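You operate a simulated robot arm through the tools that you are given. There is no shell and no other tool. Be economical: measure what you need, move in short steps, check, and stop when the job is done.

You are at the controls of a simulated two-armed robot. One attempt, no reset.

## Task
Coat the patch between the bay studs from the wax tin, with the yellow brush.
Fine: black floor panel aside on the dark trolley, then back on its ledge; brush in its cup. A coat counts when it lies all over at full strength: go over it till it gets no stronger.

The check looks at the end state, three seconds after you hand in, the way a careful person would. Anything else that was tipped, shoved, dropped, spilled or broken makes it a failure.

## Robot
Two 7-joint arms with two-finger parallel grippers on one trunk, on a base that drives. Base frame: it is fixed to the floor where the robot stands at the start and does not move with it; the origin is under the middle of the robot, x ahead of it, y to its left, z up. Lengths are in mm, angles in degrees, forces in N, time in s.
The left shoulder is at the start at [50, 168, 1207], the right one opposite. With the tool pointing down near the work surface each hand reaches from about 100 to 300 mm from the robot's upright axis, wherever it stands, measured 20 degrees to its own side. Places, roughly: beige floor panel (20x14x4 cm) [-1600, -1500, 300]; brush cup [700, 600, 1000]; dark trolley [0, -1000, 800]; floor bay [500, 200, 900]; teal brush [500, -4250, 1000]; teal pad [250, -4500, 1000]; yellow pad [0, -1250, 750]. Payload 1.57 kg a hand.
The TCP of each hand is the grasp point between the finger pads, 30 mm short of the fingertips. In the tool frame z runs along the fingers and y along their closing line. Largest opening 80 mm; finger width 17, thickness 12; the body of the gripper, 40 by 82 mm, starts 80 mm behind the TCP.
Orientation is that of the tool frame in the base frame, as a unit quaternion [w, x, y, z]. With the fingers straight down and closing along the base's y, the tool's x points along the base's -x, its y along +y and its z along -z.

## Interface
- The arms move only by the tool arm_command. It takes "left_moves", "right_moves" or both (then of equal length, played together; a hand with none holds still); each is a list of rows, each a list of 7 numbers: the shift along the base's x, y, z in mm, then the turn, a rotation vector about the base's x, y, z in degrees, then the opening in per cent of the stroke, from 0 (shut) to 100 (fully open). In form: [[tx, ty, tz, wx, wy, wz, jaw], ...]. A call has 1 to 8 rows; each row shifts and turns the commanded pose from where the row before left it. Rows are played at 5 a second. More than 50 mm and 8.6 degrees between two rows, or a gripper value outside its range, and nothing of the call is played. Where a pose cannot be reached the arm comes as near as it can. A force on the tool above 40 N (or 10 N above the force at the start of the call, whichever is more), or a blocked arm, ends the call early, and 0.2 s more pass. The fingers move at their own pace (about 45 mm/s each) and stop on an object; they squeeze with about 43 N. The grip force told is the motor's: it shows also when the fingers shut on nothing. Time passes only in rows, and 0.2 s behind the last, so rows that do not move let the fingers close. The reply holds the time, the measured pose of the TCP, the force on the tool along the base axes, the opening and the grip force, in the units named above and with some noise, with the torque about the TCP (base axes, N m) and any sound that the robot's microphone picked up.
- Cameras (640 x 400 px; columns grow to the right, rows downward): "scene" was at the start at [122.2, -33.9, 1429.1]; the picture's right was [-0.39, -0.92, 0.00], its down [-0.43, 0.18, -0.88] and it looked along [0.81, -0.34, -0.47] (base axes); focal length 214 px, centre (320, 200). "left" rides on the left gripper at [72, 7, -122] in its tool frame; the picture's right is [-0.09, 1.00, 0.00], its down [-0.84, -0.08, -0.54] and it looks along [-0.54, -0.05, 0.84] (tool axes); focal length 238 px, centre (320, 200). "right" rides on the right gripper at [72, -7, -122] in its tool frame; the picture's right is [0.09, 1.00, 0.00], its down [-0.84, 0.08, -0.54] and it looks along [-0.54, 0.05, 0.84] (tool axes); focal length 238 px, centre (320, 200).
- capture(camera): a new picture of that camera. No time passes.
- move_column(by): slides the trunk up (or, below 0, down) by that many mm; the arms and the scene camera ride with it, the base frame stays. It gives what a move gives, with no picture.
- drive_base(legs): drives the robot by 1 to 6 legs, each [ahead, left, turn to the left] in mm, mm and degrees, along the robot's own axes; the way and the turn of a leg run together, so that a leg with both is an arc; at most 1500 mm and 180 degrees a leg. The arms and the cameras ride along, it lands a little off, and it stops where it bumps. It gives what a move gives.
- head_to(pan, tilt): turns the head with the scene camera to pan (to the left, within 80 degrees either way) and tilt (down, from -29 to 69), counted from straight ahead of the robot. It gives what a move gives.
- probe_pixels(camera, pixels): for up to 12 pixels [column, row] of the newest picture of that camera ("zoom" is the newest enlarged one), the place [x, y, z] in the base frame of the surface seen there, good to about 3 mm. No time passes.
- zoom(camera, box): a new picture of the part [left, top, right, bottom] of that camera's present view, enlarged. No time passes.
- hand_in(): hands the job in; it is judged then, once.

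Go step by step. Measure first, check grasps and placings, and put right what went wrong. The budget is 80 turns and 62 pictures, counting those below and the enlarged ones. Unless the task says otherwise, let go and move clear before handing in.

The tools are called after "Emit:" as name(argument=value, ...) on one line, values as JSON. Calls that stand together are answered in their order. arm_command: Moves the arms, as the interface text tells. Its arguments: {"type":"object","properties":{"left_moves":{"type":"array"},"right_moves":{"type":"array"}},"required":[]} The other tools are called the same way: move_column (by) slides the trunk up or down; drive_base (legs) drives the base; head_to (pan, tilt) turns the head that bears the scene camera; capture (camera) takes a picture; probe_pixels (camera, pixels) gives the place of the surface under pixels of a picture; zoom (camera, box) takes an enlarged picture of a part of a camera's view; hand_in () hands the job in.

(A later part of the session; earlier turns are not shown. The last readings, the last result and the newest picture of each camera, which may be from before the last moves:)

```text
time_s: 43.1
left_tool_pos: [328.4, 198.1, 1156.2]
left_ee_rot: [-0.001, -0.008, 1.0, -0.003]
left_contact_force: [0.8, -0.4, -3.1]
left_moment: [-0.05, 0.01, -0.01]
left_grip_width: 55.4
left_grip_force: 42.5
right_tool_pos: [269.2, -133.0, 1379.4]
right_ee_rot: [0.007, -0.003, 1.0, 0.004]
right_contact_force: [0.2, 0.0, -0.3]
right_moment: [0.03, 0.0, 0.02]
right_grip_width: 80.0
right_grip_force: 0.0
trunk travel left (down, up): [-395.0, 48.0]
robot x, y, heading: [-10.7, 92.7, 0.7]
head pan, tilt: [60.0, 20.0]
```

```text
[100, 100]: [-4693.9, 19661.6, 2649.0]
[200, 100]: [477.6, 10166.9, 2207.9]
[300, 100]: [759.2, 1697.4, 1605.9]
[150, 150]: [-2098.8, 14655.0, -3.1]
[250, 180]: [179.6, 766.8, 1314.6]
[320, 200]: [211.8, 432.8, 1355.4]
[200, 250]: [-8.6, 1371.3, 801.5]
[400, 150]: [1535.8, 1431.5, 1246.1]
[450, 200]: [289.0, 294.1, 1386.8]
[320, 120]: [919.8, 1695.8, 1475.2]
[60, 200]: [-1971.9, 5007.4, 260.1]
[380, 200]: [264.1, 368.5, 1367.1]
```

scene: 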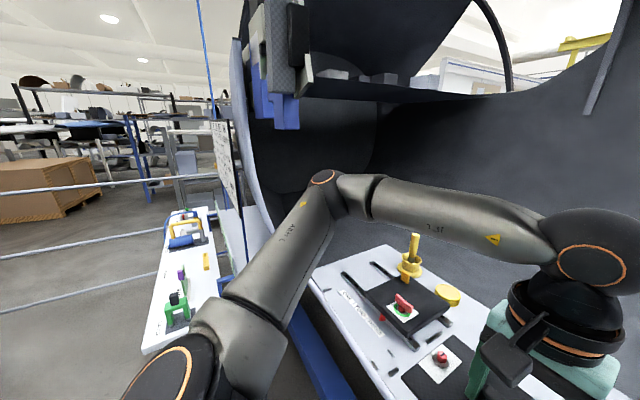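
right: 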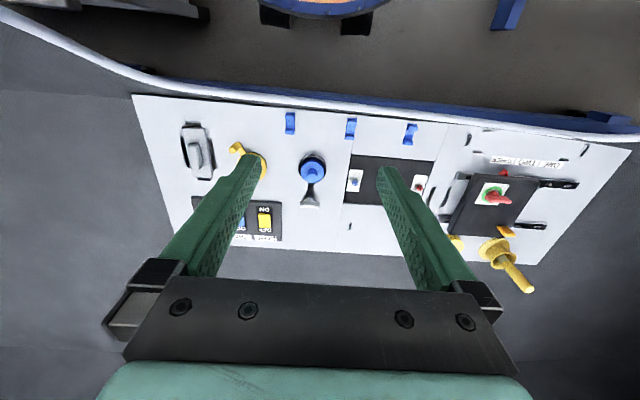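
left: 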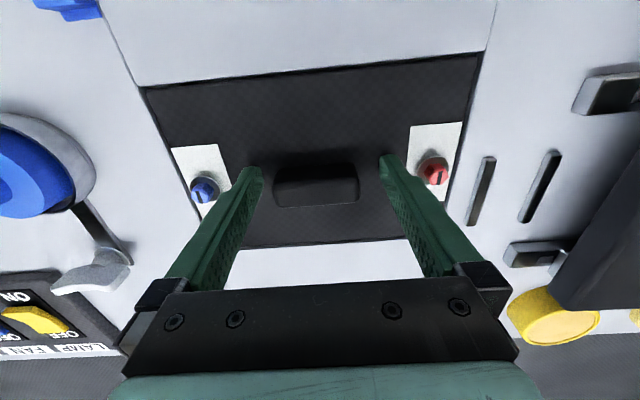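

Left side is clear (door edge at y≈767); the right elbow must have met the wall edge at [155, −350]. I pull the right hand in and drive on.

Emit:
arm_command(right_moves=[[-35, 20, 0, 0, 0, 0, 100], [-35, 20, 0, 0, 0, 0, 100], [-35, 20, 0, 0, 0, 0, 100], [-15, 10, 0, 0, 0, 0, 100]])

Emit:
drive_base(legs=[[-40, 0, 0], [0, 20, -0.7], [170, 0, 0]])

Emit:
head_to(pan=10, tilt=60)

Emit:
capture(camera="scene")

```text
time_s: 43.9
left_tool_pos: [331.7, 205.1, 1153.4]
left_ee_rot: [-0.002, -0.007, 1.0, -0.007]
left_contact_force: [0.4, 0.4, -4.0]
left_moment: [-0.04, 0.04, 0.0]
left_grip_width: 55.4
left_grip_force: 43.2
right_tool_pos: [181.1, -75.7, 1379.2]
right_ee_rot: [0.002, -0.017, 1.0, -0.001]
right_contact_force: [14.9, -21.2, 0.1]
right_moment: [2.86, 2.04, 2.16]
right_grip_width: 79.9
right_grip_force: 0.0
trunk travel left (down, up): [-395.0, 48.0]
robot x, y, heading: [-10.8, 94.0, 0.5]
head pan, tilt: [60.0, 20.0]
stopped in row 3 (right hand): the force on the tool passed its limit at 91 N (the readings are from after the stop); the commanded pose is now the measured one
```

```text
time_s: 44.6
left_tool_pos: [321.1, 196.8, 1154.2]
left_ee_rot: [-0.004, -0.007, 1.0, -0.002]
left_contact_force: [-0.3, 0.0, -3.7]
left_moment: [-0.01, -0.02, 0.0]
left_grip_width: 55.4
left_grip_force: 43.3
right_tool_pos: [173.0, -87.1, 1379.5]
right_ee_rot: [0.002, -0.017, 1.0, 0.005]
right_contact_force: [6.8, -1.5, -2.1]
right_moment: [0.21, 0.77, 0.13]
right_grip_width: 80.0
right_grip_force: 0.1
trunk travel left (down, up): [-395.0, 48.0]
robot x, y, heading: [-22.0, 94.2, 0.6]
head pan, tilt: [60.0, 20.0]
stopped in leg 1: the force on the tool passed its limit at 42 N (the readings are from after the stop); the commanded pose is now the measured one
```

```text
time_s: 45.8
left_tool_pos: [321.0, 196.9, 1156.1]
left_ee_rot: [-0.002, -0.008, 1.0, -0.001]
left_contact_force: [0.2, -1.0, -2.9]
left_moment: [0.0, 0.0, 0.02]
left_grip_width: 55.3
left_grip_force: 42.9
right_tool_pos: [171.8, -85.1, 1378.8]
right_ee_rot: [0.002, -0.019, 1.0, 0.004]
right_contact_force: [-0.6, -0.5, -0.2]
right_moment: [0.02, 0.02, -0.03]
right_grip_width: 79.9
right_grip_force: 0.0
trunk travel left (down, up): [-395.0, 48.0]
robot x, y, heading: [-23.2, 93.9, 0.7]
head pan, tilt: [10.0, 60.0]
```

```text
29 pictures are left
```

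scene: 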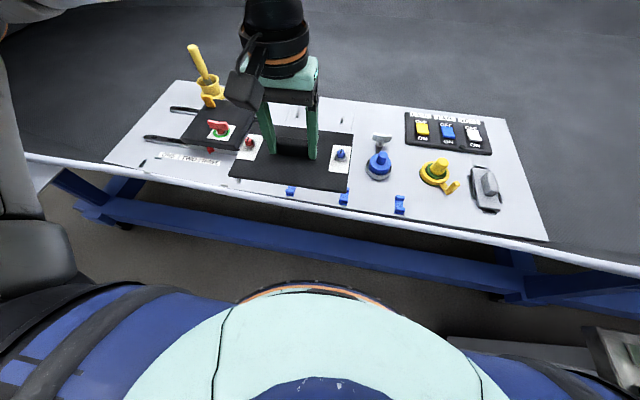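

The right arm touched something while moving. I back the base off and look at the right side.

Emit:
drive_base(legs=[[-100, 0, 0]])

Emit:
head_to(pan=-55, tilt=15)

Emit:
capture(camera="scene")

Emit:
probe_pixels(camera="scene", pixels=[[100, 200], [200, 200], [300, 200], [400, 200], [150, 120], [250, 120], [350, 120], [450, 150], [300, 280], [400, 300], [500, 200], [200, 300]])

```text
time_s: 47.0
left_tool_pos: [224.1, 196.2, 1153.6]
left_ee_rot: [-0.005, -0.008, 1.0, -0.001]
left_contact_force: [-0.3, 0.4, -3.0]
left_moment: [0.01, 0.03, 0.01]
left_grip_width: 55.4
left_grip_force: 42.8
right_tool_pos: [76.3, -87.2, 1377.8]
right_ee_rot: [-0.001, -0.019, 1.0, 0.004]
right_contact_force: [0.3, 0.0, 0.1]
right_moment: [-0.04, -0.03, -0.01]
right_grip_width: 80.1
right_grip_force: 0.1
trunk travel left (down, up): [-395.0, 48.0]
robot x, y, heading: [-120.9, 87.8, 1.0]
head pan, tilt: [10.0, 60.0]
```

```text
time_s: 48.3
left_tool_pos: [224.6, 196.5, 1153.5]
left_ee_rot: [-0.005, -0.009, 1.0, -0.001]
left_contact_force: [0.7, 0.1, -2.6]
left_moment: [-0.02, 0.02, -0.04]
left_grip_width: 55.4
left_grip_force: 43.4
right_tool_pos: [77.4, -87.1, 1377.8]
right_ee_rot: [-0.001, -0.019, 1.0, 0.004]
right_contact_force: [-0.3, -0.3, 0.6]
right_moment: [0.03, 0.03, -0.02]
right_grip_width: 79.8
right_grip_force: 0.1
trunk travel left (down, up): [-395.0, 48.0]
robot x, y, heading: [-119.2, 92.6, 0.5]
head pan, tilt: [-55.0, 15.0]
```

```text
28 pictures are left
```

scene: 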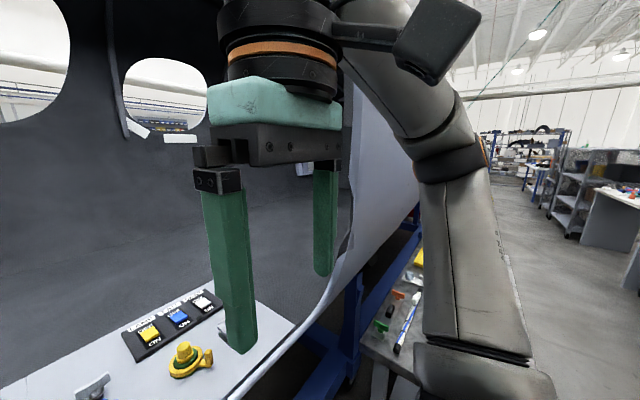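

```text
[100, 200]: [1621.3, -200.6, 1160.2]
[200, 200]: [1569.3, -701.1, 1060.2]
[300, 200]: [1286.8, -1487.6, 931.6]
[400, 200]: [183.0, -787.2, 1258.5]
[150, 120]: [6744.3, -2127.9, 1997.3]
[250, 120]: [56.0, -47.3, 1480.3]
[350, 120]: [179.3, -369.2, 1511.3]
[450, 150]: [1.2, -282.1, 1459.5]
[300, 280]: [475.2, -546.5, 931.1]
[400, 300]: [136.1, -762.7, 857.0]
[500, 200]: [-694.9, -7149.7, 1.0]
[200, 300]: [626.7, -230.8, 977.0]
```

The right elbow sits around y≈−330…−370, at the wall edge. I bring the right hand inward and drive in with a bit more offset to the left.

Emit:
arm_command(right_moves=[[15, 35, 0, 0, 0, 0, 100], [15, 35, 0, 0, 0, 0, 100], [0, 0, 0, 0, 0, 0, 100]])

Emit:
drive_base(legs=[[0, 38, -0.6], [235, 0, 0]])

```text
time_s: 49.1
left_tool_pos: [226.2, 195.2, 1153.4]
left_ee_rot: [-0.005, -0.008, 1.0, -0.001]
left_contact_force: [-0.1, -0.5, -3.4]
left_moment: [0.03, 0.01, -0.01]
left_grip_width: 55.4
left_grip_force: 43.1
right_tool_pos: [106.7, -19.1, 1378.1]
right_ee_rot: [-0.001, -0.019, 1.0, 0.006]
right_contact_force: [0.1, 0.3, -0.8]
right_moment: [0.01, -0.01, 0.0]
right_grip_width: 80.0
right_grip_force: 0.0
trunk travel left (down, up): [-395.0, 48.0]
robot x, y, heading: [-115.9, 94.2, 0.5]
head pan, tilt: [-55.0, 15.0]
```

```text
time_s: 51.5
left_tool_pos: [460.1, 231.4, 1153.2]
left_ee_rot: [-0.005, -0.002, 1.0, -0.001]
left_contact_force: [0.7, -0.2, -3.9]
left_moment: [0.03, 0.04, 0.03]
left_grip_width: 55.3
left_grip_force: 43.1
right_tool_pos: [340.9, 20.1, 1377.8]
right_ee_rot: [-0.001, -0.014, 1.0, 0.005]
right_contact_force: [-0.2, -0.8, 0.0]
right_moment: [0.01, 0.03, -0.02]
right_grip_width: 80.0
right_grip_force: 0.0
trunk travel left (down, up): [-395.0, 48.0]
robot x, y, heading: [113.0, 131.6, 0.3]
head pan, tilt: [-55.0, 15.0]
```

It passed. I align with small drives, lower the trunk and look at the alignment.

Emit:
drive_base(legs=[[12, -19, -0.3]])

Emit:
move_column(by=-120)

Emit:
head_to(pan=15, tilt=60)

Emit:
capture(camera="scene")

```text
time_s: 52.4
left_tool_pos: [473.6, 211.0, 1154.3]
left_ee_rot: [-0.005, 0.0, 1.0, -0.001]
left_contact_force: [0.8, -0.6, -3.5]
left_moment: [0.05, 0.02, -0.01]
left_grip_width: 55.0
left_grip_force: 42.5
right_tool_pos: [352.6, -1.4, 1377.6]
right_ee_rot: [-0.001, -0.011, 1.0, 0.005]
right_contact_force: [0.2, -0.4, 0.8]
right_moment: [0.02, 0.01, 0.01]
right_grip_width: 79.9
right_grip_force: 0.0
trunk travel left (down, up): [-395.0, 48.0]
robot x, y, heading: [125.3, 112.4, -0.0]
head pan, tilt: [-55.0, 15.0]
```

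```text
time_s: 53.9
left_tool_pos: [472.1, 210.6, 1033.8]
left_ee_rot: [-0.006, -0.001, 1.0, -0.001]
left_contact_force: [-0.7, 0.4, -2.9]
left_moment: [-0.01, 0.01, -0.01]
left_grip_width: 55.4
left_grip_force: 43.6
right_tool_pos: [350.6, -2.6, 1258.4]
right_ee_rot: [-0.001, -0.012, 1.0, 0.004]
right_contact_force: [0.2, 0.4, -0.7]
right_moment: [0.01, 0.01, 0.02]
right_grip_width: 80.0
right_grip_force: 0.1
trunk travel left (down, up): [-275.0, 168.0]
robot x, y, heading: [124.6, 108.7, -0.2]
head pan, tilt: [-55.0, 15.0]
```

```text
time_s: 55.3
left_tool_pos: [472.7, 210.8, 1034.7]
left_ee_rot: [-0.005, 0.0, 1.0, -0.001]
left_contact_force: [-0.2, 0.0, -3.7]
left_moment: [0.0, 0.01, -0.03]
left_grip_width: 55.4
left_grip_force: 43.0
right_tool_pos: [350.1, -2.5, 1258.8]
right_ee_rot: [-0.001, -0.011, 1.0, 0.005]
right_contact_force: [-0.3, -0.4, -0.3]
right_moment: [0.01, 0.0, -0.03]
right_grip_width: 80.1
right_grip_force: 0.0
trunk travel left (down, up): [-275.0, 168.0]
robot x, y, heading: [126.9, 112.7, -0.3]
head pan, tilt: [15.0, 60.0]
```

```text
27 pictures are left
```

scene: 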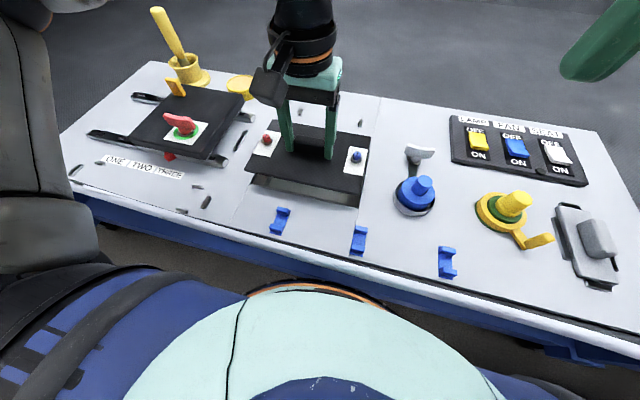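

Alignment needs about +2 mm in x and a 0.8° pitch fix. I lower toward the ledge in small steps.

Emit:
arm_command(left_moves=[[2, 1, -10, 0, -0.8, 0, 40], [0, 0, -10, 0, 0, 0, 40], [0, 0, -8, 0, 0, 0, 40], [0, 0, -5, 0, 0, 0, 40], [0, 0, 0, 0, 0, 0, 40]])

Emit:
zoom(camera="scene", box=[230, 100, 390, 210])

```text
time_s: 56.5
left_tool_pos: [473.1, 211.9, 1002.1]
left_ee_rot: [0.002, 0.0, 1.0, -0.001]
left_contact_force: [0.1, 0.6, -1.6]
left_moment: [0.02, -0.03, -0.01]
left_grip_width: 55.2
left_grip_force: 43.1
right_tool_pos: [350.9, -0.5, 1258.4]
right_ee_rot: [0.0, -0.012, 1.0, 0.004]
right_contact_force: [-0.4, 1.0, 0.2]
right_moment: [-0.02, -0.02, 0.01]
right_grip_width: 80.1
right_grip_force: 0.1
trunk travel left (down, up): [-275.0, 168.0]
robot x, y, heading: [125.1, 106.8, -0.1]
head pan, tilt: [15.0, 60.0]
```

```text
3.64 times, centred on (310, 155) of scene
```

zoom: 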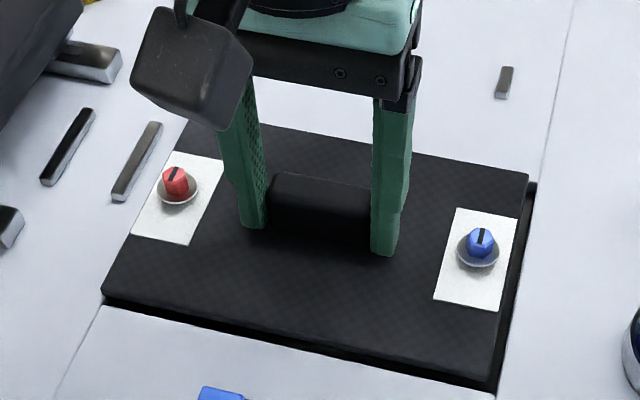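

It sits about 10 mm above flush, like right after the lift. I lower the rest and release.

Emit:
arm_command(left_moves=[[1.5, 0, -4, 0, 0, 0, 40], [0, 0, -3, 0, 0, 0, 40], [0, 0, -3, 0, 0, 0, 40], [0, 0, -1, 0, 0, 0, 40], [0, 0, 0, 0, 0, 0, 40]])

Emit:
zoom(camera="scene", box=[230, 100, 390, 210])

```text
time_s: 57.4
left_tool_pos: [474.8, 211.6, 994.2]
left_ee_rot: [0.006, 0.001, 1.0, -0.001]
left_contact_force: [-5.9, 0.4, 17.1]
left_moment: [0.88, 0.37, -0.12]
left_grip_width: 56.1
left_grip_force: 42.9
right_tool_pos: [349.4, -0.2, 1259.7]
right_ee_rot: [-0.001, -0.012, 1.0, 0.005]
right_contact_force: [-0.4, 1.0, 0.3]
right_moment: [0.01, -0.01, 0.0]
right_grip_width: 80.0
right_grip_force: 0.1
trunk travel left (down, up): [-275.0, 168.0]
robot x, y, heading: [124.8, 111.7, -0.3]
head pan, tilt: [15.0, 60.0]
stopped in row 4 (left hand): the force on the tool passed its limit at 42 N (the readings are from after the stop); the commanded pose is now the measured one
```

```text
3.64 times, centred on (310, 155) of scene
```

zoom: 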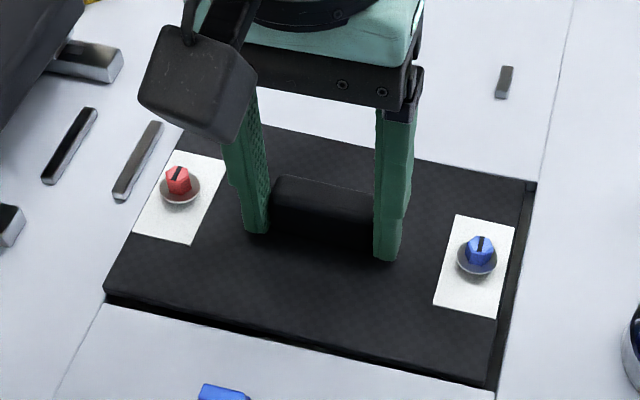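

It catches on the +y side (torque about x +0.9). I lift a little, shift 2.5 mm toward −y and lower again.

Emit:
arm_command(left_moves=[[0, 0, 6, 0, 0.6, 0, 40], [-0.5, -2.5, 0, 0, 0, 0, 40], [0, 0, -4, 0, 0, 0, 40], [0, 0, -2, 0, 0, 0, 40], [0, 0, -2, 0, 0, 0, 40], [0, 0, 0, 0, 0, 0, 40]])

Emit:
zoom(camera="scene", box=[230, 100, 390, 210])

```text
time_s: 58.8
left_tool_pos: [474.6, 208.9, 991.9]
left_ee_rot: [-0.001, -0.001, 1.0, -0.002]
left_contact_force: [-7.7, 4.1, 5.8]
left_moment: [-0.56, -0.4, 0.08]
left_grip_width: 55.4
left_grip_force: 43.2
right_tool_pos: [350.0, -0.2, 1258.5]
right_ee_rot: [0.0, -0.013, 1.0, 0.005]
right_contact_force: [0.3, -0.1, 0.0]
right_moment: [0.03, 0.01, -0.03]
right_grip_width: 79.8
right_grip_force: 0.1
trunk travel left (down, up): [-275.0, 168.0]
robot x, y, heading: [126.1, 111.0, -0.1]
head pan, tilt: [15.0, 60.0]
```

```text
3.64 times, centred on (310, 155) of scene
```

zoom: 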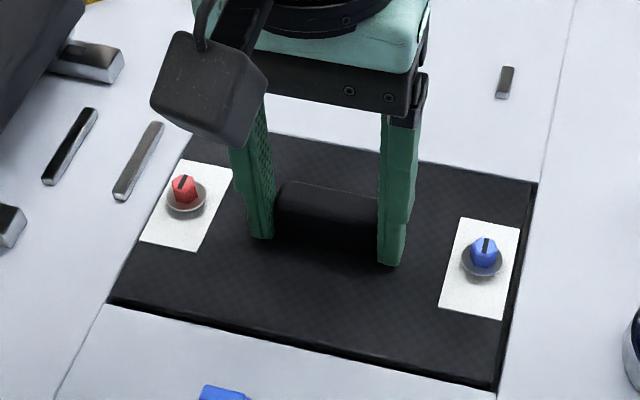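

Now it's almost flush, with light side forces; I ease off by 1 mm and release, then raise the hand.

Emit:
arm_command(left_moves=[[-1, 1, -1, 0, 0, 0, 40], [0, 0, 0, 0, 0, 0, 100], [0, 0, 0, 0, 0, 0, 100], [0, 0, 0, 0, 0, 0, 100], [0, 0, 40, 0, 0, 0, 100]])

Emit:
move_column(by=120)

Emit:
zoom(camera="scene", box=[200, 120, 360, 230])

```text
time_s: 60.0
left_tool_pos: [476.0, 209.5, 1029.9]
left_ee_rot: [0.0, 0.0, 1.0, -0.002]
left_contact_force: [0.4, 0.0, 0.5]
left_moment: [-0.02, 0.04, -0.01]
left_grip_width: 80.0
left_grip_force: 0.2
right_tool_pos: [349.9, -1.5, 1257.9]
right_ee_rot: [-0.001, -0.011, 1.0, 0.004]
right_contact_force: [0.0, 0.3, 0.0]
right_moment: [0.0, 0.03, -0.01]
right_grip_width: 80.0
right_grip_force: 0.1
trunk travel left (down, up): [-275.0, 168.0]
robot x, y, heading: [127.4, 111.1, -0.1]
head pan, tilt: [15.0, 60.0]
```

```text
time_s: 61.5
left_tool_pos: [475.4, 210.0, 1149.4]
left_ee_rot: [-0.001, -0.001, 1.0, -0.001]
left_contact_force: [-0.6, 0.9, 0.7]
left_moment: [0.0, -0.02, -0.01]
left_grip_width: 80.1
left_grip_force: 0.0
right_tool_pos: [350.1, -0.9, 1378.4]
right_ee_rot: [-0.002, -0.012, 1.0, 0.004]
right_contact_force: [0.3, -0.1, -0.3]
right_moment: [0.02, 0.0, 0.04]
right_grip_width: 80.4
right_grip_force: 0.0
trunk travel left (down, up): [-395.0, 48.0]
robot x, y, heading: [127.2, 108.2, -0.1]
head pan, tilt: [15.0, 60.0]
```

```text
3.64 times, centred on (280, 175) of scene
```

zoom: 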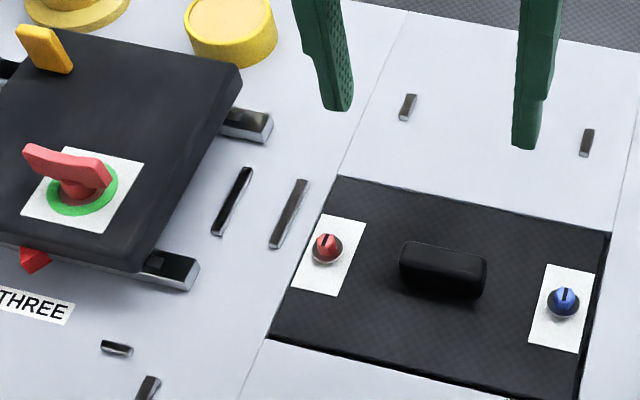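

The panel sits flush again. I raise and tuck the left hand, then shift the base left so the right hand can take the panel.

Emit:
arm_command(left_moves=[[-20, 5, 30, 0, 0, 0, 100], [-27, 11, 28, 0, 0, 0, 100], [-27, 11, 28, 0, 0, 0, 100], [-27, 11, 28, 0, 0, 0, 100], [-27, 11, 28, 0, 0, 0, 100], [-27, 11, 28, 0, 0, 0, 100], [-27, 11, 28, 0, 0, 0, 100], [-30, 11, 20, 0, 0, 0, 100]])

Emit:
drive_base(legs=[[0, 165, 0]])

```text
time_s: 63.2
left_tool_pos: [263.1, 293.0, 1367.7]
left_ee_rot: [-0.001, -0.001, 1.0, -0.002]
left_contact_force: [0.2, -0.4, -0.3]
left_moment: [0.0, -0.02, -0.02]
left_grip_width: 80.2
left_grip_force: 0.1
right_tool_pos: [350.3, -0.7, 1377.7]
right_ee_rot: [0.0, -0.012, 1.0, 0.004]
right_contact_force: [-0.3, 0.6, 0.5]
right_moment: [0.01, -0.01, -0.02]
right_grip_width: 80.1
right_grip_force: 0.1
trunk travel left (down, up): [-395.0, 48.0]
robot x, y, heading: [126.2, 116.2, -0.2]
head pan, tilt: [15.0, 60.0]
```

```text
time_s: 65.3
left_tool_pos: [264.9, 455.0, 1369.0]
left_ee_rot: [-0.001, 0.0, 1.0, -0.001]
left_contact_force: [-0.6, -0.5, 0.1]
left_moment: [0.01, 0.0, -0.02]
left_grip_width: 79.7
left_grip_force: 0.1
right_tool_pos: [351.4, 161.6, 1378.5]
right_ee_rot: [-0.001, -0.01, 1.0, 0.005]
right_contact_force: [0.1, -0.2, 0.3]
right_moment: [-0.01, 0.01, 0.0]
right_grip_width: 80.3
right_grip_force: 0.1
trunk travel left (down, up): [-395.0, 48.0]
robot x, y, heading: [126.9, 274.6, 0.0]
head pan, tilt: [15.0, 60.0]
```

Now the right hand: lower the trunk and move it over the handle.

Emit:
move_column(by=-130)

Emit:
arm_command(right_moves=[[20, 8, -36, -0.6, 0, -1.2, 100], [20, 8, -36, 0, 0, 0, 100], [20, 8, -36, 0, 0, 0, 100], [20, 8, -36, 0, 0, 0, 100], [20, 8, -36, 0, 0, 0, 100], [23, 8, -36, 0, 0, 0, 100], [0, 0, 0, 0, 0, 0, 100]])

Emit:
capture(camera="right")

```text
time_s: 66.9
left_tool_pos: [264.0, 454.5, 1238.8]
left_ee_rot: [-0.001, 0.0, 1.0, 0.0]
left_contact_force: [0.0, -0.6, 0.4]
left_moment: [0.0, -0.01, 0.01]
left_grip_width: 80.0
left_grip_force: 0.0
right_tool_pos: [352.5, 160.5, 1248.3]
right_ee_rot: [-0.002, -0.012, 1.0, 0.005]
right_contact_force: [-1.1, 0.8, 0.2]
right_moment: [-0.02, 0.01, 0.03]
right_grip_width: 79.8
right_grip_force: 0.1
trunk travel left (down, up): [-265.0, 178.0]
robot x, y, heading: [127.8, 275.0, -0.1]
head pan, tilt: [15.0, 60.0]
```

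```text
time_s: 68.5
left_tool_pos: [266.0, 455.0, 1239.0]
left_ee_rot: [-0.001, -0.001, 1.0, 0.0]
left_contact_force: [-0.2, 0.2, -0.5]
left_moment: [0.01, 0.02, -0.01]
left_grip_width: 79.9
left_grip_force: 0.1
right_tool_pos: [474.1, 210.3, 1030.1]
right_ee_rot: [0.0, -0.001, 1.0, 0.0]
right_contact_force: [0.4, 0.2, 0.0]
right_moment: [-0.03, 0.01, -0.03]
right_grip_width: 80.1
right_grip_force: 0.0
trunk travel left (down, up): [-265.0, 178.0]
robot x, y, heading: [122.7, 274.8, -0.0]
head pan, tilt: [15.0, 60.0]
```

```text
22 pictures are left
```

right: 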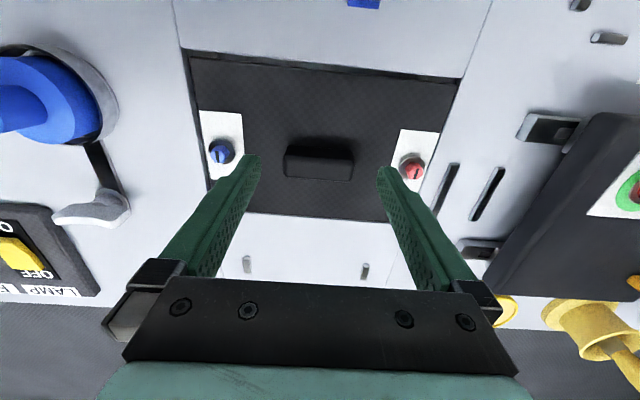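

The handle (318,160) lies centred between the right fingers. I descend, grip and lift, then raise the trunk.

Emit:
arm_command(right_moves=[[0, 0, -20, 0, 0, 0, 100], [0, 0, -18, 0, 0, 0, 100], [0, 0, 0, 0, 0, 0, 40], [0, 0, 0, 0, 0, 0, 40], [0, 0, 0, 0, 0, 0, 40], [0, 0, 0, 0, 0, 0, 40], [0, 0, 15, 0, 0, 0, 40], [0, 0, 15, 0, 0, 0, 40]])

Emit:
move_column(by=120)

```text
time_s: 70.3
left_tool_pos: [264.1, 455.0, 1239.0]
left_ee_rot: [-0.001, 0.0, 1.0, -0.001]
left_contact_force: [0.4, -0.3, 0.1]
left_moment: [0.0, 0.0, -0.02]
left_grip_width: 79.9
left_grip_force: 0.1
right_tool_pos: [474.6, 209.9, 1024.1]
right_ee_rot: [-0.001, 0.0, 1.0, 0.0]
right_contact_force: [0.0, -0.2, -2.8]
right_moment: [0.02, -0.01, -0.03]
right_grip_width: 55.5
right_grip_force: 43.0
trunk travel left (down, up): [-265.0, 178.0]
robot x, y, heading: [124.0, 273.8, 0.0]
head pan, tilt: [15.0, 60.0]
```

```text
time_s: 71.8
left_tool_pos: [264.4, 454.7, 1358.2]
left_ee_rot: [-0.001, -0.001, 1.0, 0.0]
left_contact_force: [0.2, 0.1, 0.3]
left_moment: [0.01, -0.02, 0.0]
left_grip_width: 79.7
left_grip_force: 0.1
right_tool_pos: [474.6, 208.8, 1142.6]
right_ee_rot: [-0.001, -0.002, 1.0, 0.0]
right_contact_force: [-0.4, 1.1, -3.4]
right_moment: [0.02, 0.03, -0.01]
right_grip_width: 55.3
right_grip_force: 42.8
trunk travel left (down, up): [-385.0, 58.0]
robot x, y, heading: [128.1, 278.9, 0.0]
head pan, tilt: [15.0, 60.0]
```

The right hand holds the panel. I back out, turn to the trolley and approach part way, then look.

Emit:
drive_base(legs=[[-220, 0, 0], [0, 0, -90], [250, 113, 0]])

Emit:
head_to(pan=0, tilt=50)

Emit:
capture(camera="scene")

```text
time_s: 78.8
left_tool_pos: [199.2, -111.1, 1357.6]
left_ee_rot: [-0.002, 0.709, 0.706, -0.001]
left_contact_force: [0.1, 0.1, -0.2]
left_moment: [-0.02, 0.04, 0.03]
left_grip_width: 79.8
left_grip_force: 0.1
right_tool_pos: [-47.2, -321.1, 1143.8]
right_ee_rot: [-0.002, 0.707, 0.707, -0.001]
right_contact_force: [-0.3, 0.4, -2.1]
right_moment: [0.06, 0.02, 0.03]
right_grip_width: 55.4
right_grip_force: 43.1
trunk travel left (down, up): [-385.0, 58.0]
robot x, y, heading: [19.5, 25.8, -90.3]
head pan, tilt: [15.0, 60.0]
```

```text
time_s: 79.6
left_tool_pos: [198.1, -113.4, 1359.0]
left_ee_rot: [-0.004, 0.705, 0.709, -0.006]
left_contact_force: [-14.4, -41.9, 35.5]
left_moment: [4.09, 0.23, 1.97]
left_grip_width: 80.1
left_grip_force: 0.1
right_tool_pos: [-46.3, -319.7, 1142.4]
right_ee_rot: [-0.002, 0.707, 0.708, 0.001]
right_contact_force: [0.5, -0.1, -3.1]
right_moment: [0.03, -0.02, 0.0]
right_grip_width: 55.5
right_grip_force: 43.5
trunk travel left (down, up): [-385.0, 58.0]
robot x, y, heading: [22.4, 26.0, -90.2]
head pan, tilt: [0.0, 50.0]
```

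```text
21 pictures are left
```

scene: 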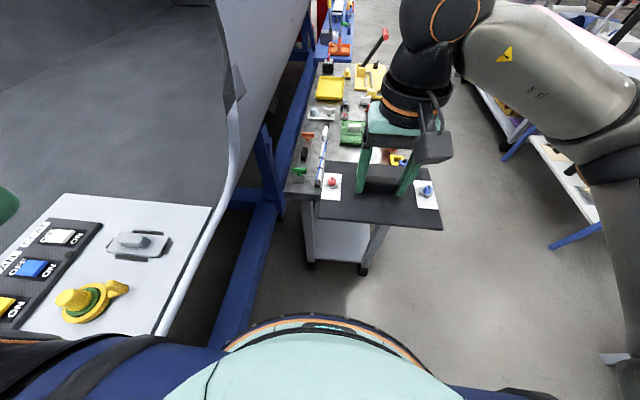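

The left hand is pressed by the head (−42 N), so I move it outward; also I probe the free trolley space in this view.

Emit:
arm_command(left_moves=[[30, -10, 0, 0, 0, 0, 100], [30, 0, -20, 0, 0, 0, 100], [20, 0, -30, 0, 0, 0, 100], [0, 0, 0, 0, 0, 0, 100]])

Emit:
zoom(camera="scene", box=[270, 60, 450, 240])

Emit:
probe_pixels(camera="scene", pixels=[[300, 175], [319, 180], [323, 160], [328, 185], [345, 165], [400, 160], [310, 190], [325, 130], [308, 137], [290, 190], [340, 192], [350, 140]])

```text
time_s: 80.6
left_tool_pos: [279.5, -120.3, 1308.4]
left_ee_rot: [-0.001, 0.709, 0.705, 0.0]
left_contact_force: [-0.3, 0.5, 0.7]
left_moment: [0.02, -0.01, 0.02]
left_grip_width: 80.0
left_grip_force: 0.0
right_tool_pos: [-47.3, -320.0, 1143.7]
right_ee_rot: [-0.001, 0.707, 0.707, 0.0]
right_contact_force: [0.4, -0.2, -2.9]
right_moment: [0.01, 0.0, 0.02]
right_grip_width: 55.5
right_grip_force: 43.3
trunk travel left (down, up): [-385.0, 58.0]
robot x, y, heading: [17.1, 29.2, -90.1]
head pan, tilt: [0.0, 50.0]
```

```text
2.22 times, centred on (360, 150) of scene
```

zoom: 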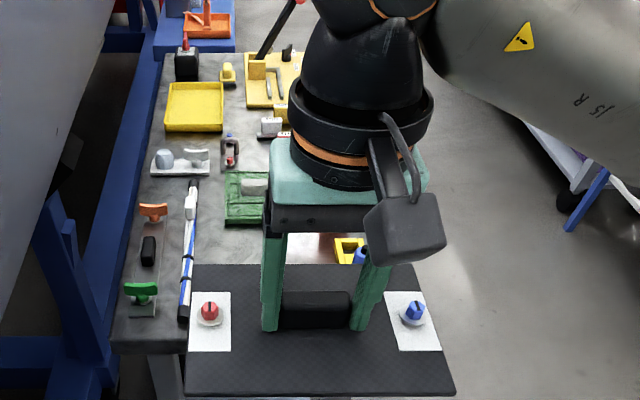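

```text
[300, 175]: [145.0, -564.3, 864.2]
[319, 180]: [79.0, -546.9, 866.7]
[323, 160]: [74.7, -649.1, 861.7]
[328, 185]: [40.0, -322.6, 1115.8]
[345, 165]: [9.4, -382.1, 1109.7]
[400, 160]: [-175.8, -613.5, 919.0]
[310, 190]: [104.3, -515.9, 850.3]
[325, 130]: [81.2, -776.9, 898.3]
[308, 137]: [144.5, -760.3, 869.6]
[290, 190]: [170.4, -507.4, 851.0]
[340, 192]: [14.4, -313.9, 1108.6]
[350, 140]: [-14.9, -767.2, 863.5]
```

Free strip is x≈−158…66 (rod at x≈79, holder at −160), so panel centre x≈−46 leaves ~14 mm each side. I pull the left hand back and drive up.

Emit:
arm_command(left_moves=[[0, 35, 0, 0, 0, 0, 100], [0, 35, 0, 0, 0, 0, 100], [0, 0, 0, 0, 0, 0, 100]])

Emit:
drive_base(legs=[[245, 0, 0]])

```text
time_s: 81.4
left_tool_pos: [279.7, -51.8, 1309.0]
left_ee_rot: [-0.003, 0.708, 0.706, -0.001]
left_contact_force: [0.5, 0.1, 0.0]
left_moment: [0.02, 0.01, -0.01]
left_grip_width: 80.1
left_grip_force: 0.0
right_tool_pos: [-45.7, -321.2, 1141.2]
right_ee_rot: [-0.002, 0.708, 0.706, -0.001]
right_contact_force: [0.2, 0.6, -3.2]
right_moment: [0.03, 0.01, -0.01]
right_grip_width: 55.4
right_grip_force: 43.3
trunk travel left (down, up): [-385.0, 58.0]
robot x, y, heading: [17.7, 23.1, -90.3]
head pan, tilt: [0.0, 50.0]
```

```text
time_s: 83.3
left_tool_pos: [276.3, -289.3, 1310.6]
left_ee_rot: [0.001, 0.707, 0.707, -0.002]
left_contact_force: [0.3, -0.2, -0.2]
left_moment: [0.04, -0.02, -0.01]
left_grip_width: 80.1
left_grip_force: 0.1
right_tool_pos: [-50.0, -558.6, 1143.9]
right_ee_rot: [0.001, 0.707, 0.708, -0.002]
right_contact_force: [-0.2, 0.7, -3.0]
right_moment: [0.05, 0.02, 0.03]
right_grip_width: 55.6
right_grip_force: 43.6
trunk travel left (down, up): [-385.0, 58.0]
robot x, y, heading: [15.3, -218.7, -90.4]
head pan, tilt: [0.0, 50.0]
stopped in leg 1: the robot was blocked; the commanded pose is now the measured one
```

The base stopped with the panel centre at y≈−559, nearly fully over the top (edge ≈−507). I nudge the hand 12 mm forward and lower the trunk partway, then check.

Emit:
arm_command(right_moves=[[4, -12, 0, 0, 0, 0, 40], [0, 0, 0, 0, 0, 0, 40]])

Emit:
move_column(by=-190)

Emit:
head_to(pan=0, tilt=62)

Emit:
capture(camera="scene")

```text
time_s: 83.9
left_tool_pos: [275.2, -287.7, 1310.7]
left_ee_rot: [0.001, 0.707, 0.707, -0.001]
left_contact_force: [-0.8, 0.5, 0.2]
left_moment: [-0.02, 0.03, 0.01]
left_grip_width: 80.2
left_grip_force: 0.0
right_tool_pos: [-45.6, -571.3, 1144.6]
right_ee_rot: [0.002, 0.707, 0.707, -0.001]
right_contact_force: [0.7, 0.5, -3.3]
right_moment: [0.02, 0.0, -0.01]
right_grip_width: 55.1
right_grip_force: 42.9
trunk travel left (down, up): [-385.0, 58.0]
robot x, y, heading: [18.3, -215.9, -90.2]
head pan, tilt: [0.0, 50.0]
```

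```text
time_s: 86.0
left_tool_pos: [277.8, -292.9, 1120.2]
left_ee_rot: [-0.002, 0.707, 0.707, 0.0]
left_contact_force: [-0.2, -0.5, 0.1]
left_moment: [0.01, -0.01, 0.0]
left_grip_width: 79.9
left_grip_force: 0.1
right_tool_pos: [-44.7, -575.9, 953.5]
right_ee_rot: [-0.001, 0.707, 0.707, 0.0]
right_contact_force: [0.4, 0.0, -3.0]
right_moment: [0.0, 0.0, -0.02]
right_grip_width: 55.3
right_grip_force: 43.2
trunk travel left (down, up): [-195.0, 248.0]
robot x, y, heading: [15.4, -215.8, -90.2]
head pan, tilt: [0.0, 50.0]
```

```text
time_s: 86.7
left_tool_pos: [277.7, -293.3, 1119.2]
left_ee_rot: [-0.001, 0.707, 0.708, 0.0]
left_contact_force: [0.8, 0.5, -0.8]
left_moment: [0.0, -0.01, 0.0]
left_grip_width: 79.9
left_grip_force: 0.0
right_tool_pos: [-44.1, -576.5, 953.8]
right_ee_rot: [-0.001, 0.707, 0.708, 0.0]
right_contact_force: [0.2, 0.0, -2.5]
right_moment: [0.0, -0.01, 0.03]
right_grip_width: 55.5
right_grip_force: 42.8
trunk travel left (down, up): [-195.0, 248.0]
robot x, y, heading: [19.7, -217.8, -90.1]
head pan, tilt: [0.0, 62.0]
```

```text
19 pictures are left
```

scene: 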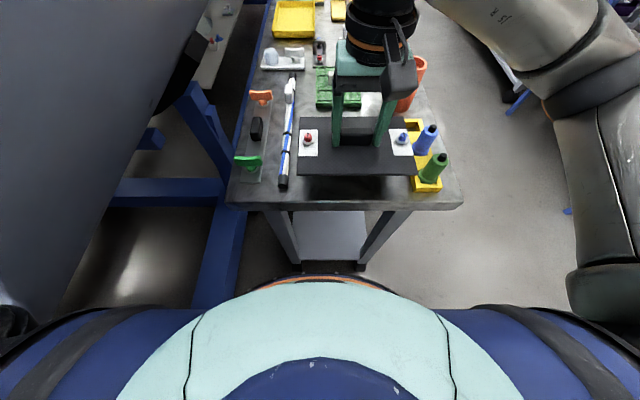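

The panel hangs between the rod and the holder. I probe both edges for clearance.

Emit:
probe_pixels(camera="scene", pixels=[[299, 170], [415, 170], [290, 165], [286, 182], [418, 185], [414, 190], [360, 195], [405, 125], [412, 122], [300, 120], [294, 100], [330, 190]])

Emit:
zoom(camera="scene", box=[270, 90, 460, 210])

```text
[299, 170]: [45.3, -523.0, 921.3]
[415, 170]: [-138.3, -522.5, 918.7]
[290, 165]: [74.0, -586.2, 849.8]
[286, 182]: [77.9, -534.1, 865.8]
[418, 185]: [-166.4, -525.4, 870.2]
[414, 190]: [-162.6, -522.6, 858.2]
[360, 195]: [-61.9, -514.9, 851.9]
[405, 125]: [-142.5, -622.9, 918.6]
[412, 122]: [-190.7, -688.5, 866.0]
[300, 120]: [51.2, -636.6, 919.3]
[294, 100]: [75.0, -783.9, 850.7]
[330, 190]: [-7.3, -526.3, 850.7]
```

```text
3.33 times, centred on (365, 150) of scene
```

zoom: 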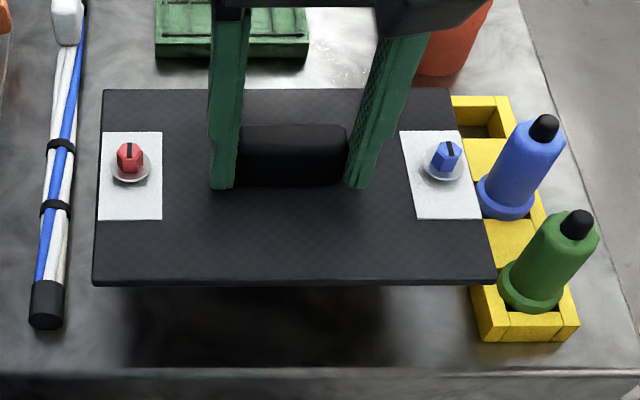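

Clearances are ≥20 mm each side. I lower with the arm until contact.

Emit:
arm_command(right_moves=[[0, 0, -15, 0, 0, 0, 40], [0, 0, -10, 0, 0, 0, 40], [0, 0, -5, 0, 0, 0, 40], [0, 0, -4, 0, 0, 0, 40], [0, 0, -4, 0, 0, 0, 40], [0, 0, 0, 0, 0, 0, 40]])

Emit:
zoom(camera="scene", box=[270, 90, 460, 210])

```text
time_s: 88.1
left_tool_pos: [279.8, -293.7, 1119.5]
left_ee_rot: [-0.002, 0.707, 0.707, -0.001]
left_contact_force: [0.4, 0.2, 0.4]
left_moment: [-0.01, 0.0, -0.02]
left_grip_width: 80.1
left_grip_force: 0.1
right_tool_pos: [-43.3, -575.5, 915.3]
right_ee_rot: [-0.002, 0.707, 0.708, -0.001]
right_contact_force: [1.3, 0.5, -3.2]
right_moment: [-0.01, 0.03, 0.03]
right_grip_width: 55.4
right_grip_force: 43.5
trunk travel left (down, up): [-195.0, 248.0]
robot x, y, heading: [16.6, -212.7, -90.1]
head pan, tilt: [0.0, 62.0]
```

```text
3.33 times, centred on (365, 150) of scene
```

zoom: 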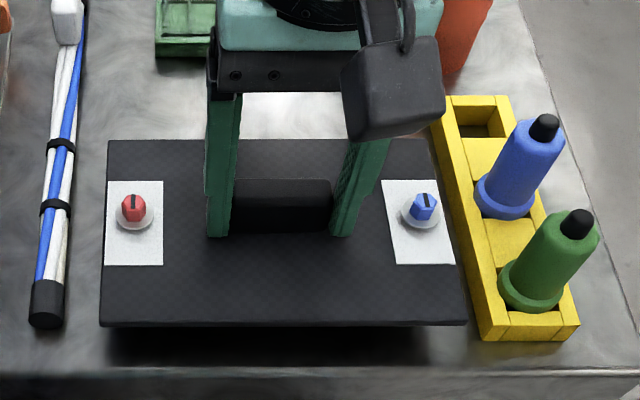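

Still about 20 mm above the top. I continue down with finer steps, shifting 3 mm away from the holder.

Emit:
arm_command(right_moves=[[2, 0, -8, 0, 0, 0, 40], [0, 0, -5, 0, 0, 0, 40], [0, 0, -3, 0, 0, 0, 40], [0, 0, -2, 0, 0, 0, 40], [0, 0, -2, 0, 0, 0, 40], [0, 0, -2, 0, 0, 0, 40], [0, 0, 0, 0, 0, 0, 40]])

```text
time_s: 89.7
left_tool_pos: [277.7, -294.3, 1119.1]
left_ee_rot: [-0.002, 0.707, 0.707, -0.001]
left_contact_force: [-0.5, -1.2, 0.1]
left_moment: [-0.02, 0.01, 0.01]
left_grip_width: 80.0
left_grip_force: 0.0
right_tool_pos: [-41.6, -576.6, 892.0]
right_ee_rot: [-0.002, 0.706, 0.708, 0.0]
right_contact_force: [1.0, 0.6, -2.7]
right_moment: [0.06, -0.02, -0.02]
right_grip_width: 55.4
right_grip_force: 43.0
trunk travel left (down, up): [-195.0, 248.0]
robot x, y, heading: [14.6, -216.1, -90.3]
head pan, tilt: [0.0, 62.0]
```

Emit:
arm_command(right_moves=[[0, 0, -2, 0, 0, 0, 40], [0, 0, -2, 0, 0, 0, 40], [0, 0, -2, 0, 0, 0, 40], [0, 0, 0, 0, 0, 0, 40]])

Emit:
zoom(camera="scene", box=[270, 90, 460, 210])

```text
time_s: 90.9
left_tool_pos: [278.1, -292.9, 1118.0]
left_ee_rot: [-0.002, 0.707, 0.707, -0.001]
left_contact_force: [0.5, 0.2, 0.4]
left_moment: [0.03, 0.06, 0.0]
left_grip_width: 80.0
left_grip_force: 0.1
right_tool_pos: [-42.7, -577.2, 892.5]
right_ee_rot: [0.003, 0.707, 0.707, -0.002]
right_contact_force: [-1.6, 2.4, 14.1]
right_moment: [0.7, 0.62, -0.12]
right_grip_width: 55.4
right_grip_force: 43.2
trunk travel left (down, up): [-195.0, 248.0]
robot x, y, heading: [19.0, -217.2, -90.2]
head pan, tilt: [0.0, 62.0]
stopped in row 4 (right hand): the force on the tool passed its limit at 41 N (the readings are from after the stop); the commanded pose is now the measured one
```

```text
3.33 times, centred on (365, 150) of scene
```

zoom: 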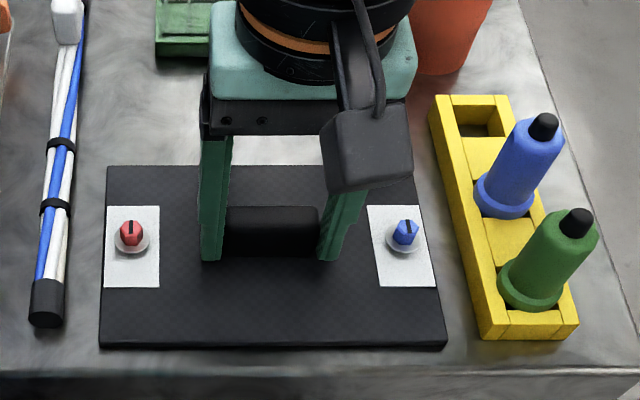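

The panel lies on the trolley, clear of everything. I release and raise straight up with the trunk.

Emit:
arm_command(right_moves=[[0, 0, 1, 0, 0, 0, 100], [0, 0, 0, 0, 0, 0, 100], [0, 0, 0, 0, 0, 0, 100], [0, 0, 0, 0, 0, 0, 100], [0, 0, 30, 0, 0, 0, 100], [0, 0, 30, 0, 0, 0, 100]])

Emit:
move_column(by=180)

Emit:
drive_base(legs=[[-250, -115, 0]])

```text
time_s: 92.3
left_tool_pos: [278.3, -294.3, 1119.3]
left_ee_rot: [-0.001, 0.707, 0.707, -0.001]
left_contact_force: [-0.6, -0.1, -0.6]
left_moment: [-0.01, 0.0, 0.01]
left_grip_width: 80.0
left_grip_force: 0.1
right_tool_pos: [-43.5, -577.9, 950.0]
right_ee_rot: [0.002, 0.707, 0.707, -0.001]
right_contact_force: [0.7, 0.3, -0.2]
right_moment: [0.01, 0.02, 0.04]
right_grip_width: 79.9
right_grip_force: 0.0
trunk travel left (down, up): [-195.0, 248.0]
robot x, y, heading: [16.6, -217.7, -90.0]
head pan, tilt: [0.0, 62.0]
```

```text
time_s: 94.3
left_tool_pos: [273.4, -292.2, 1300.8]
left_ee_rot: [0.001, 0.707, 0.707, 0.0]
left_contact_force: [0.0, -0.3, -0.2]
left_moment: [-0.03, 0.01, -0.01]
left_grip_width: 79.7
left_grip_force: 0.2
right_tool_pos: [-46.2, -575.2, 1131.2]
right_ee_rot: [0.004, 0.707, 0.708, 0.0]
right_contact_force: [-0.6, -0.5, 0.0]
right_moment: [-0.02, 0.03, -0.03]
right_grip_width: 80.0
right_grip_force: 0.1
trunk travel left (down, up): [-375.0, 68.0]
robot x, y, heading: [13.8, -216.7, -90.5]
head pan, tilt: [0.0, 62.0]
```

```text
time_s: 96.3
left_tool_pos: [164.6, -44.4, 1299.2]
left_ee_rot: [-0.002, 0.709, 0.706, -0.001]
left_contact_force: [0.9, -0.1, 0.6]
left_moment: [0.01, -0.02, 0.04]
left_grip_width: 80.1
left_grip_force: 0.1
right_tool_pos: [-155.7, -327.3, 1130.6]
right_ee_rot: [0.003, 0.708, 0.706, -0.001]
right_contact_force: [-0.3, 0.0, 0.4]
right_moment: [-0.01, -0.02, 0.01]
right_grip_width: 80.1
right_grip_force: 0.0
trunk travel left (down, up): [-375.0, 68.0]
robot x, y, heading: [-92.9, 35.6, -90.2]
head pan, tilt: [0.0, 62.0]
```

The panel is parked. I turn back to the bench, staying outside the door, and slide left.

Emit:
drive_base(legs=[[0, 0, 90.2], [0, 200, 0]])

Emit:
arm_command(left_moves=[[30, -10, 0, 0, 0, 0, 100], [35, -10, 0, 0, 0, 0, 100], [35, -10, 0, 0, 0, 0, 100], [35, -10, 0, 0, 0, 0, 100], [35, -10, 0, 0, 0, 0, 100], [35, -10, 0, 0, 0, 0, 100]], right_moves=[[-20, -10, 35, 0, 0, 0, 100], [-20, -10, 35, 0, 0, 0, 100], [-20, -10, 35, 0, 0, 0, 100], [-20, -10, 35, 0, 0, 0, 100], [-20, -10, 35, 0, 0, 0, 100], [-20, -10, 35, 0, 0, 0, 100]])

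Emit:
drive_base(legs=[[215, 0, 0]])

```text
time_s: 99.8
left_tool_pos: [16.8, 276.4, 1300.7]
left_ee_rot: [0.008, 0.114, 0.993, -0.003]
left_contact_force: [0.0, 0.7, 0.3]
left_moment: [0.01, 0.03, -0.02]
left_grip_width: 80.0
left_grip_force: 0.0
right_tool_pos: [225.6, -114.0, 1134.0]
right_ee_rot: [0.006, 0.133, 0.991, -0.003]
right_contact_force: [-0.2, -1.0, 0.0]
right_moment: [-0.02, -0.03, 0.0]
right_grip_width: 79.9
right_grip_force: 0.0
trunk travel left (down, up): [-375.0, 68.0]
robot x, y, heading: [-102.8, 34.4, -13.2]
head pan, tilt: [0.0, 62.0]
stopped in leg 1: the robot was blocked; the commanded pose is now the measured one
```

```text
time_s: 101.2
left_tool_pos: [237.9, 210.7, 1299.4]
left_ee_rot: [0.0, 0.111, 0.994, -0.001]
left_contact_force: [0.1, 0.7, 0.1]
left_moment: [0.0, 0.01, -0.02]
left_grip_width: 80.1
left_grip_force: 0.0
right_tool_pos: [120.6, -174.7, 1339.1]
right_ee_rot: [-0.003, 0.127, 0.992, -0.001]
right_contact_force: [0.0, 0.0, 0.4]
right_moment: [-0.01, -0.03, -0.01]
right_grip_width: 80.0
right_grip_force: 0.0
trunk travel left (down, up): [-375.0, 68.0]
robot x, y, heading: [-102.1, 32.1, -13.0]
head pan, tilt: [0.0, 62.0]
```

```text
time_s: 102.5
left_tool_pos: [345.4, 179.5, 1309.3]
left_ee_rot: [0.013, 0.121, 0.993, -0.002]
left_contact_force: [-0.5, 0.9, 0.0]
left_moment: [-0.04, -0.06, -0.02]
left_grip_width: 80.0
left_grip_force: 0.1
right_tool_pos: [203.5, -200.9, 1354.6]
right_ee_rot: [0.044, 0.119, 0.992, -0.01]
right_contact_force: [0.4, 0.8, 0.6]
right_moment: [0.0, -0.01, 0.04]
right_grip_width: 80.0
right_grip_force: 0.0
trunk travel left (down, up): [-375.0, 68.0]
robot x, y, heading: [29.3, 6.0, -14.4]
head pan, tilt: [0.0, 62.0]
stopped in leg 1: the robot was blocked; the commanded pose is now the measured one
```

The right elbow blocked the turn. I back out, slide left and then finish the turn.

Emit:
drive_base(legs=[[-150, 0, 0], [0, 200, 0], [0, 0, 14.4]])

```text
time_s: 106.8
left_tool_pos: [222.1, 485.2, 1299.1]
left_ee_rot: [0.0, -0.005, 1.0, -0.002]
left_contact_force: [0.3, 0.8, -0.3]
left_moment: [0.01, 0.04, 0.0]
left_grip_width: 80.0
left_grip_force: 0.1
right_tool_pos: [185.4, 83.1, 1344.5]
right_ee_rot: [0.022, -0.004, 1.0, -0.005]
right_contact_force: [-0.4, 0.9, 0.1]
right_moment: [-0.01, 0.02, -0.02]
right_grip_width: 80.0
right_grip_force: 0.0
trunk travel left (down, up): [-375.0, 68.0]
robot x, y, heading: [-64.1, 231.5, 0.6]
head pan, tilt: [0.0, 62.0]
```

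Heading is good at y≈231. I bring the left hand more in front and drive in.

Emit:
arm_command(left_moves=[[15, -35, 0, 0, 0, 0, 100], [15, -35, 0, 0, 0, 0, 100], [15, -35, 0, 0, 0, 0, 100], [0, 0, 0, 0, 0, 0, 100]])

Emit:
drive_base(legs=[[190, 0, -0.6], [0, 120, 0]])

Emit:
head_to(pan=15, tilt=50)

Emit:
capture(camera="scene")

```text
time_s: 107.8
left_tool_pos: [267.2, 380.2, 1299.3]
left_ee_rot: [0.001, -0.008, 1.0, -0.001]
left_contact_force: [-0.6, -0.1, 0.7]
left_moment: [-0.02, -0.02, -0.01]
left_grip_width: 80.0
left_grip_force: 0.1
right_tool_pos: [183.9, 83.0, 1345.3]
right_ee_rot: [0.024, -0.005, 1.0, -0.005]
right_contact_force: [-1.2, 0.5, -0.3]
right_moment: [0.01, -0.03, -0.04]
right_grip_width: 79.9
right_grip_force: 0.0
trunk travel left (down, up): [-375.0, 68.0]
robot x, y, heading: [-63.8, 233.2, 0.8]
head pan, tilt: [0.0, 62.0]
```

```text
time_s: 110.6
left_tool_pos: [457.6, 498.2, 1300.4]
left_ee_rot: [0.0, -0.002, 1.0, -0.002]
left_contact_force: [0.9, 0.2, 0.2]
left_moment: [0.0, 0.01, 0.03]
left_grip_width: 80.2
left_grip_force: 0.1
right_tool_pos: [373.5, 201.7, 1344.2]
right_ee_rot: [0.022, 0.0, 1.0, -0.005]
right_contact_force: [-0.8, -0.1, 0.6]
right_moment: [0.03, -0.03, 0.02]
right_grip_width: 79.8
right_grip_force: 0.2
trunk travel left (down, up): [-375.0, 68.0]
robot x, y, heading: [127.1, 353.4, 0.1]
head pan, tilt: [0.0, 62.0]
```

```text
time_s: 111.4
left_tool_pos: [458.6, 497.6, 1300.1]
left_ee_rot: [0.0, -0.001, 1.0, -0.003]
left_contact_force: [0.0, 0.5, -0.1]
left_moment: [0.0, -0.01, -0.01]
left_grip_width: 79.9
left_grip_force: 0.0
right_tool_pos: [372.7, 201.1, 1344.3]
right_ee_rot: [0.024, 0.0, 1.0, -0.005]
right_contact_force: [0.0, 1.1, 0.9]
right_moment: [0.02, -0.02, -0.01]
right_grip_width: 79.8
right_grip_force: 0.0
trunk travel left (down, up): [-375.0, 68.0]
robot x, y, heading: [122.9, 352.1, 0.1]
head pan, tilt: [15.0, 50.0]
```

```text
15 pictures are left
```

scene: 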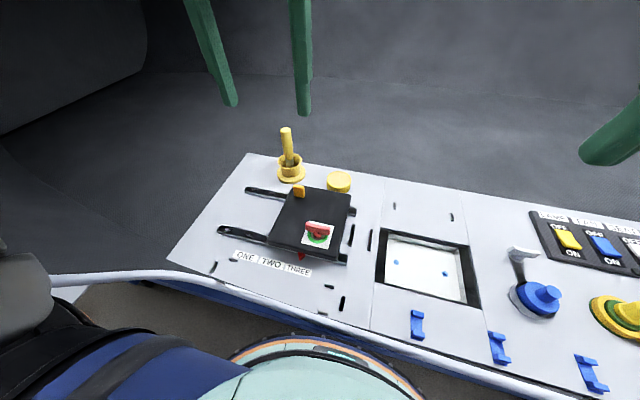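

I probe the brush, cup, tin and bay from here.

Emit:
probe_pixels(camera="scene", pixels=[[285, 129], [287, 137], [288, 145], [290, 153], [291, 159], [282, 168], [299, 168], [339, 180], [330, 184], [396, 262], [445, 273], [299, 191]])

Emit:
zoom(camera="scene", box=[260, 115, 360, 205])

```text
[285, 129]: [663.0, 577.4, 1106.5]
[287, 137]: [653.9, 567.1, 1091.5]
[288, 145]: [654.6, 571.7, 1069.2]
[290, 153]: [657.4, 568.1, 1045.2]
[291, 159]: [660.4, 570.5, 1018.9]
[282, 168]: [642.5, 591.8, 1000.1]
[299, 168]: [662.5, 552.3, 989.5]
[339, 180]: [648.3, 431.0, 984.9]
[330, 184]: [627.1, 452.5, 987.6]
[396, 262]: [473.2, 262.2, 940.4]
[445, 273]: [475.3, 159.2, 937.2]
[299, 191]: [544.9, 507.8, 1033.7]
```

```text
4.44 times, centred on (310, 160) of scene
```

zoom: 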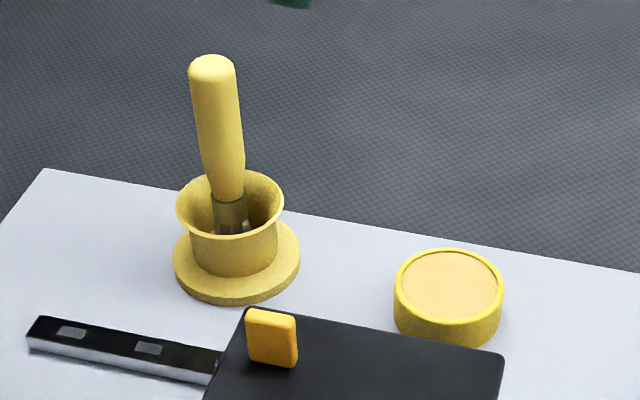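

The brush stands almost upright (axis ≈ [668, 570], handle z≈1030–1107). It needs a tilted hand: I lower the trunk and pitch the left hand forward 60° while extending.

Emit:
move_column(by=-130)

Emit:
arm_command(left_moves=[[15, 0, 0, 0, -7.5, 0, 100], [15, 0, 0, 0, -7.5, 0, 100], [15, 0, 0, 0, -7.5, 0, 100], [15, 0, 0, 0, -7.5, 0, 100], [15, 0, 0, 0, -7.5, 0, 100], [15, 0, 0, 0, -7.5, 0, 100], [15, 0, 0, 0, -7.5, 0, 100], [15, 0, 0, 0, -7.5, 0, 100]])

```text
time_s: 113.0
left_tool_pos: [457.1, 497.7, 1170.3]
left_ee_rot: [0.0, -0.002, 1.0, -0.001]
left_contact_force: [0.3, -0.2, -0.4]
left_moment: [-0.02, 0.02, 0.0]
left_grip_width: 80.2
left_grip_force: 0.1
right_tool_pos: [373.2, 200.0, 1213.8]
right_ee_rot: [0.023, -0.001, 1.0, -0.005]
right_contact_force: [-1.1, -0.2, 0.1]
right_moment: [0.01, 0.02, 0.04]
right_grip_width: 80.1
right_grip_force: 0.1
trunk travel left (down, up): [-245.0, 198.0]
robot x, y, heading: [125.1, 350.2, -0.0]
head pan, tilt: [15.0, 50.0]
```

```text
time_s: 114.8
left_tool_pos: [587.3, 487.4, 1163.5]
left_ee_rot: [0.493, 0.003, 0.87, 0.002]
left_contact_force: [0.1, 0.6, 0.9]
left_moment: [0.0, 0.01, -0.02]
left_grip_width: 80.2
left_grip_force: 0.0
right_tool_pos: [383.3, 193.2, 1209.7]
right_ee_rot: [0.017, 0.0, 1.0, 0.0]
right_contact_force: [0.3, 0.1, -0.4]
right_moment: [-0.01, 0.0, 0.06]
right_grip_width: 79.9
right_grip_force: 0.1
trunk travel left (down, up): [-245.0, 198.0]
robot x, y, heading: [123.3, 354.4, 0.1]
head pan, tilt: [15.0, 50.0]
```

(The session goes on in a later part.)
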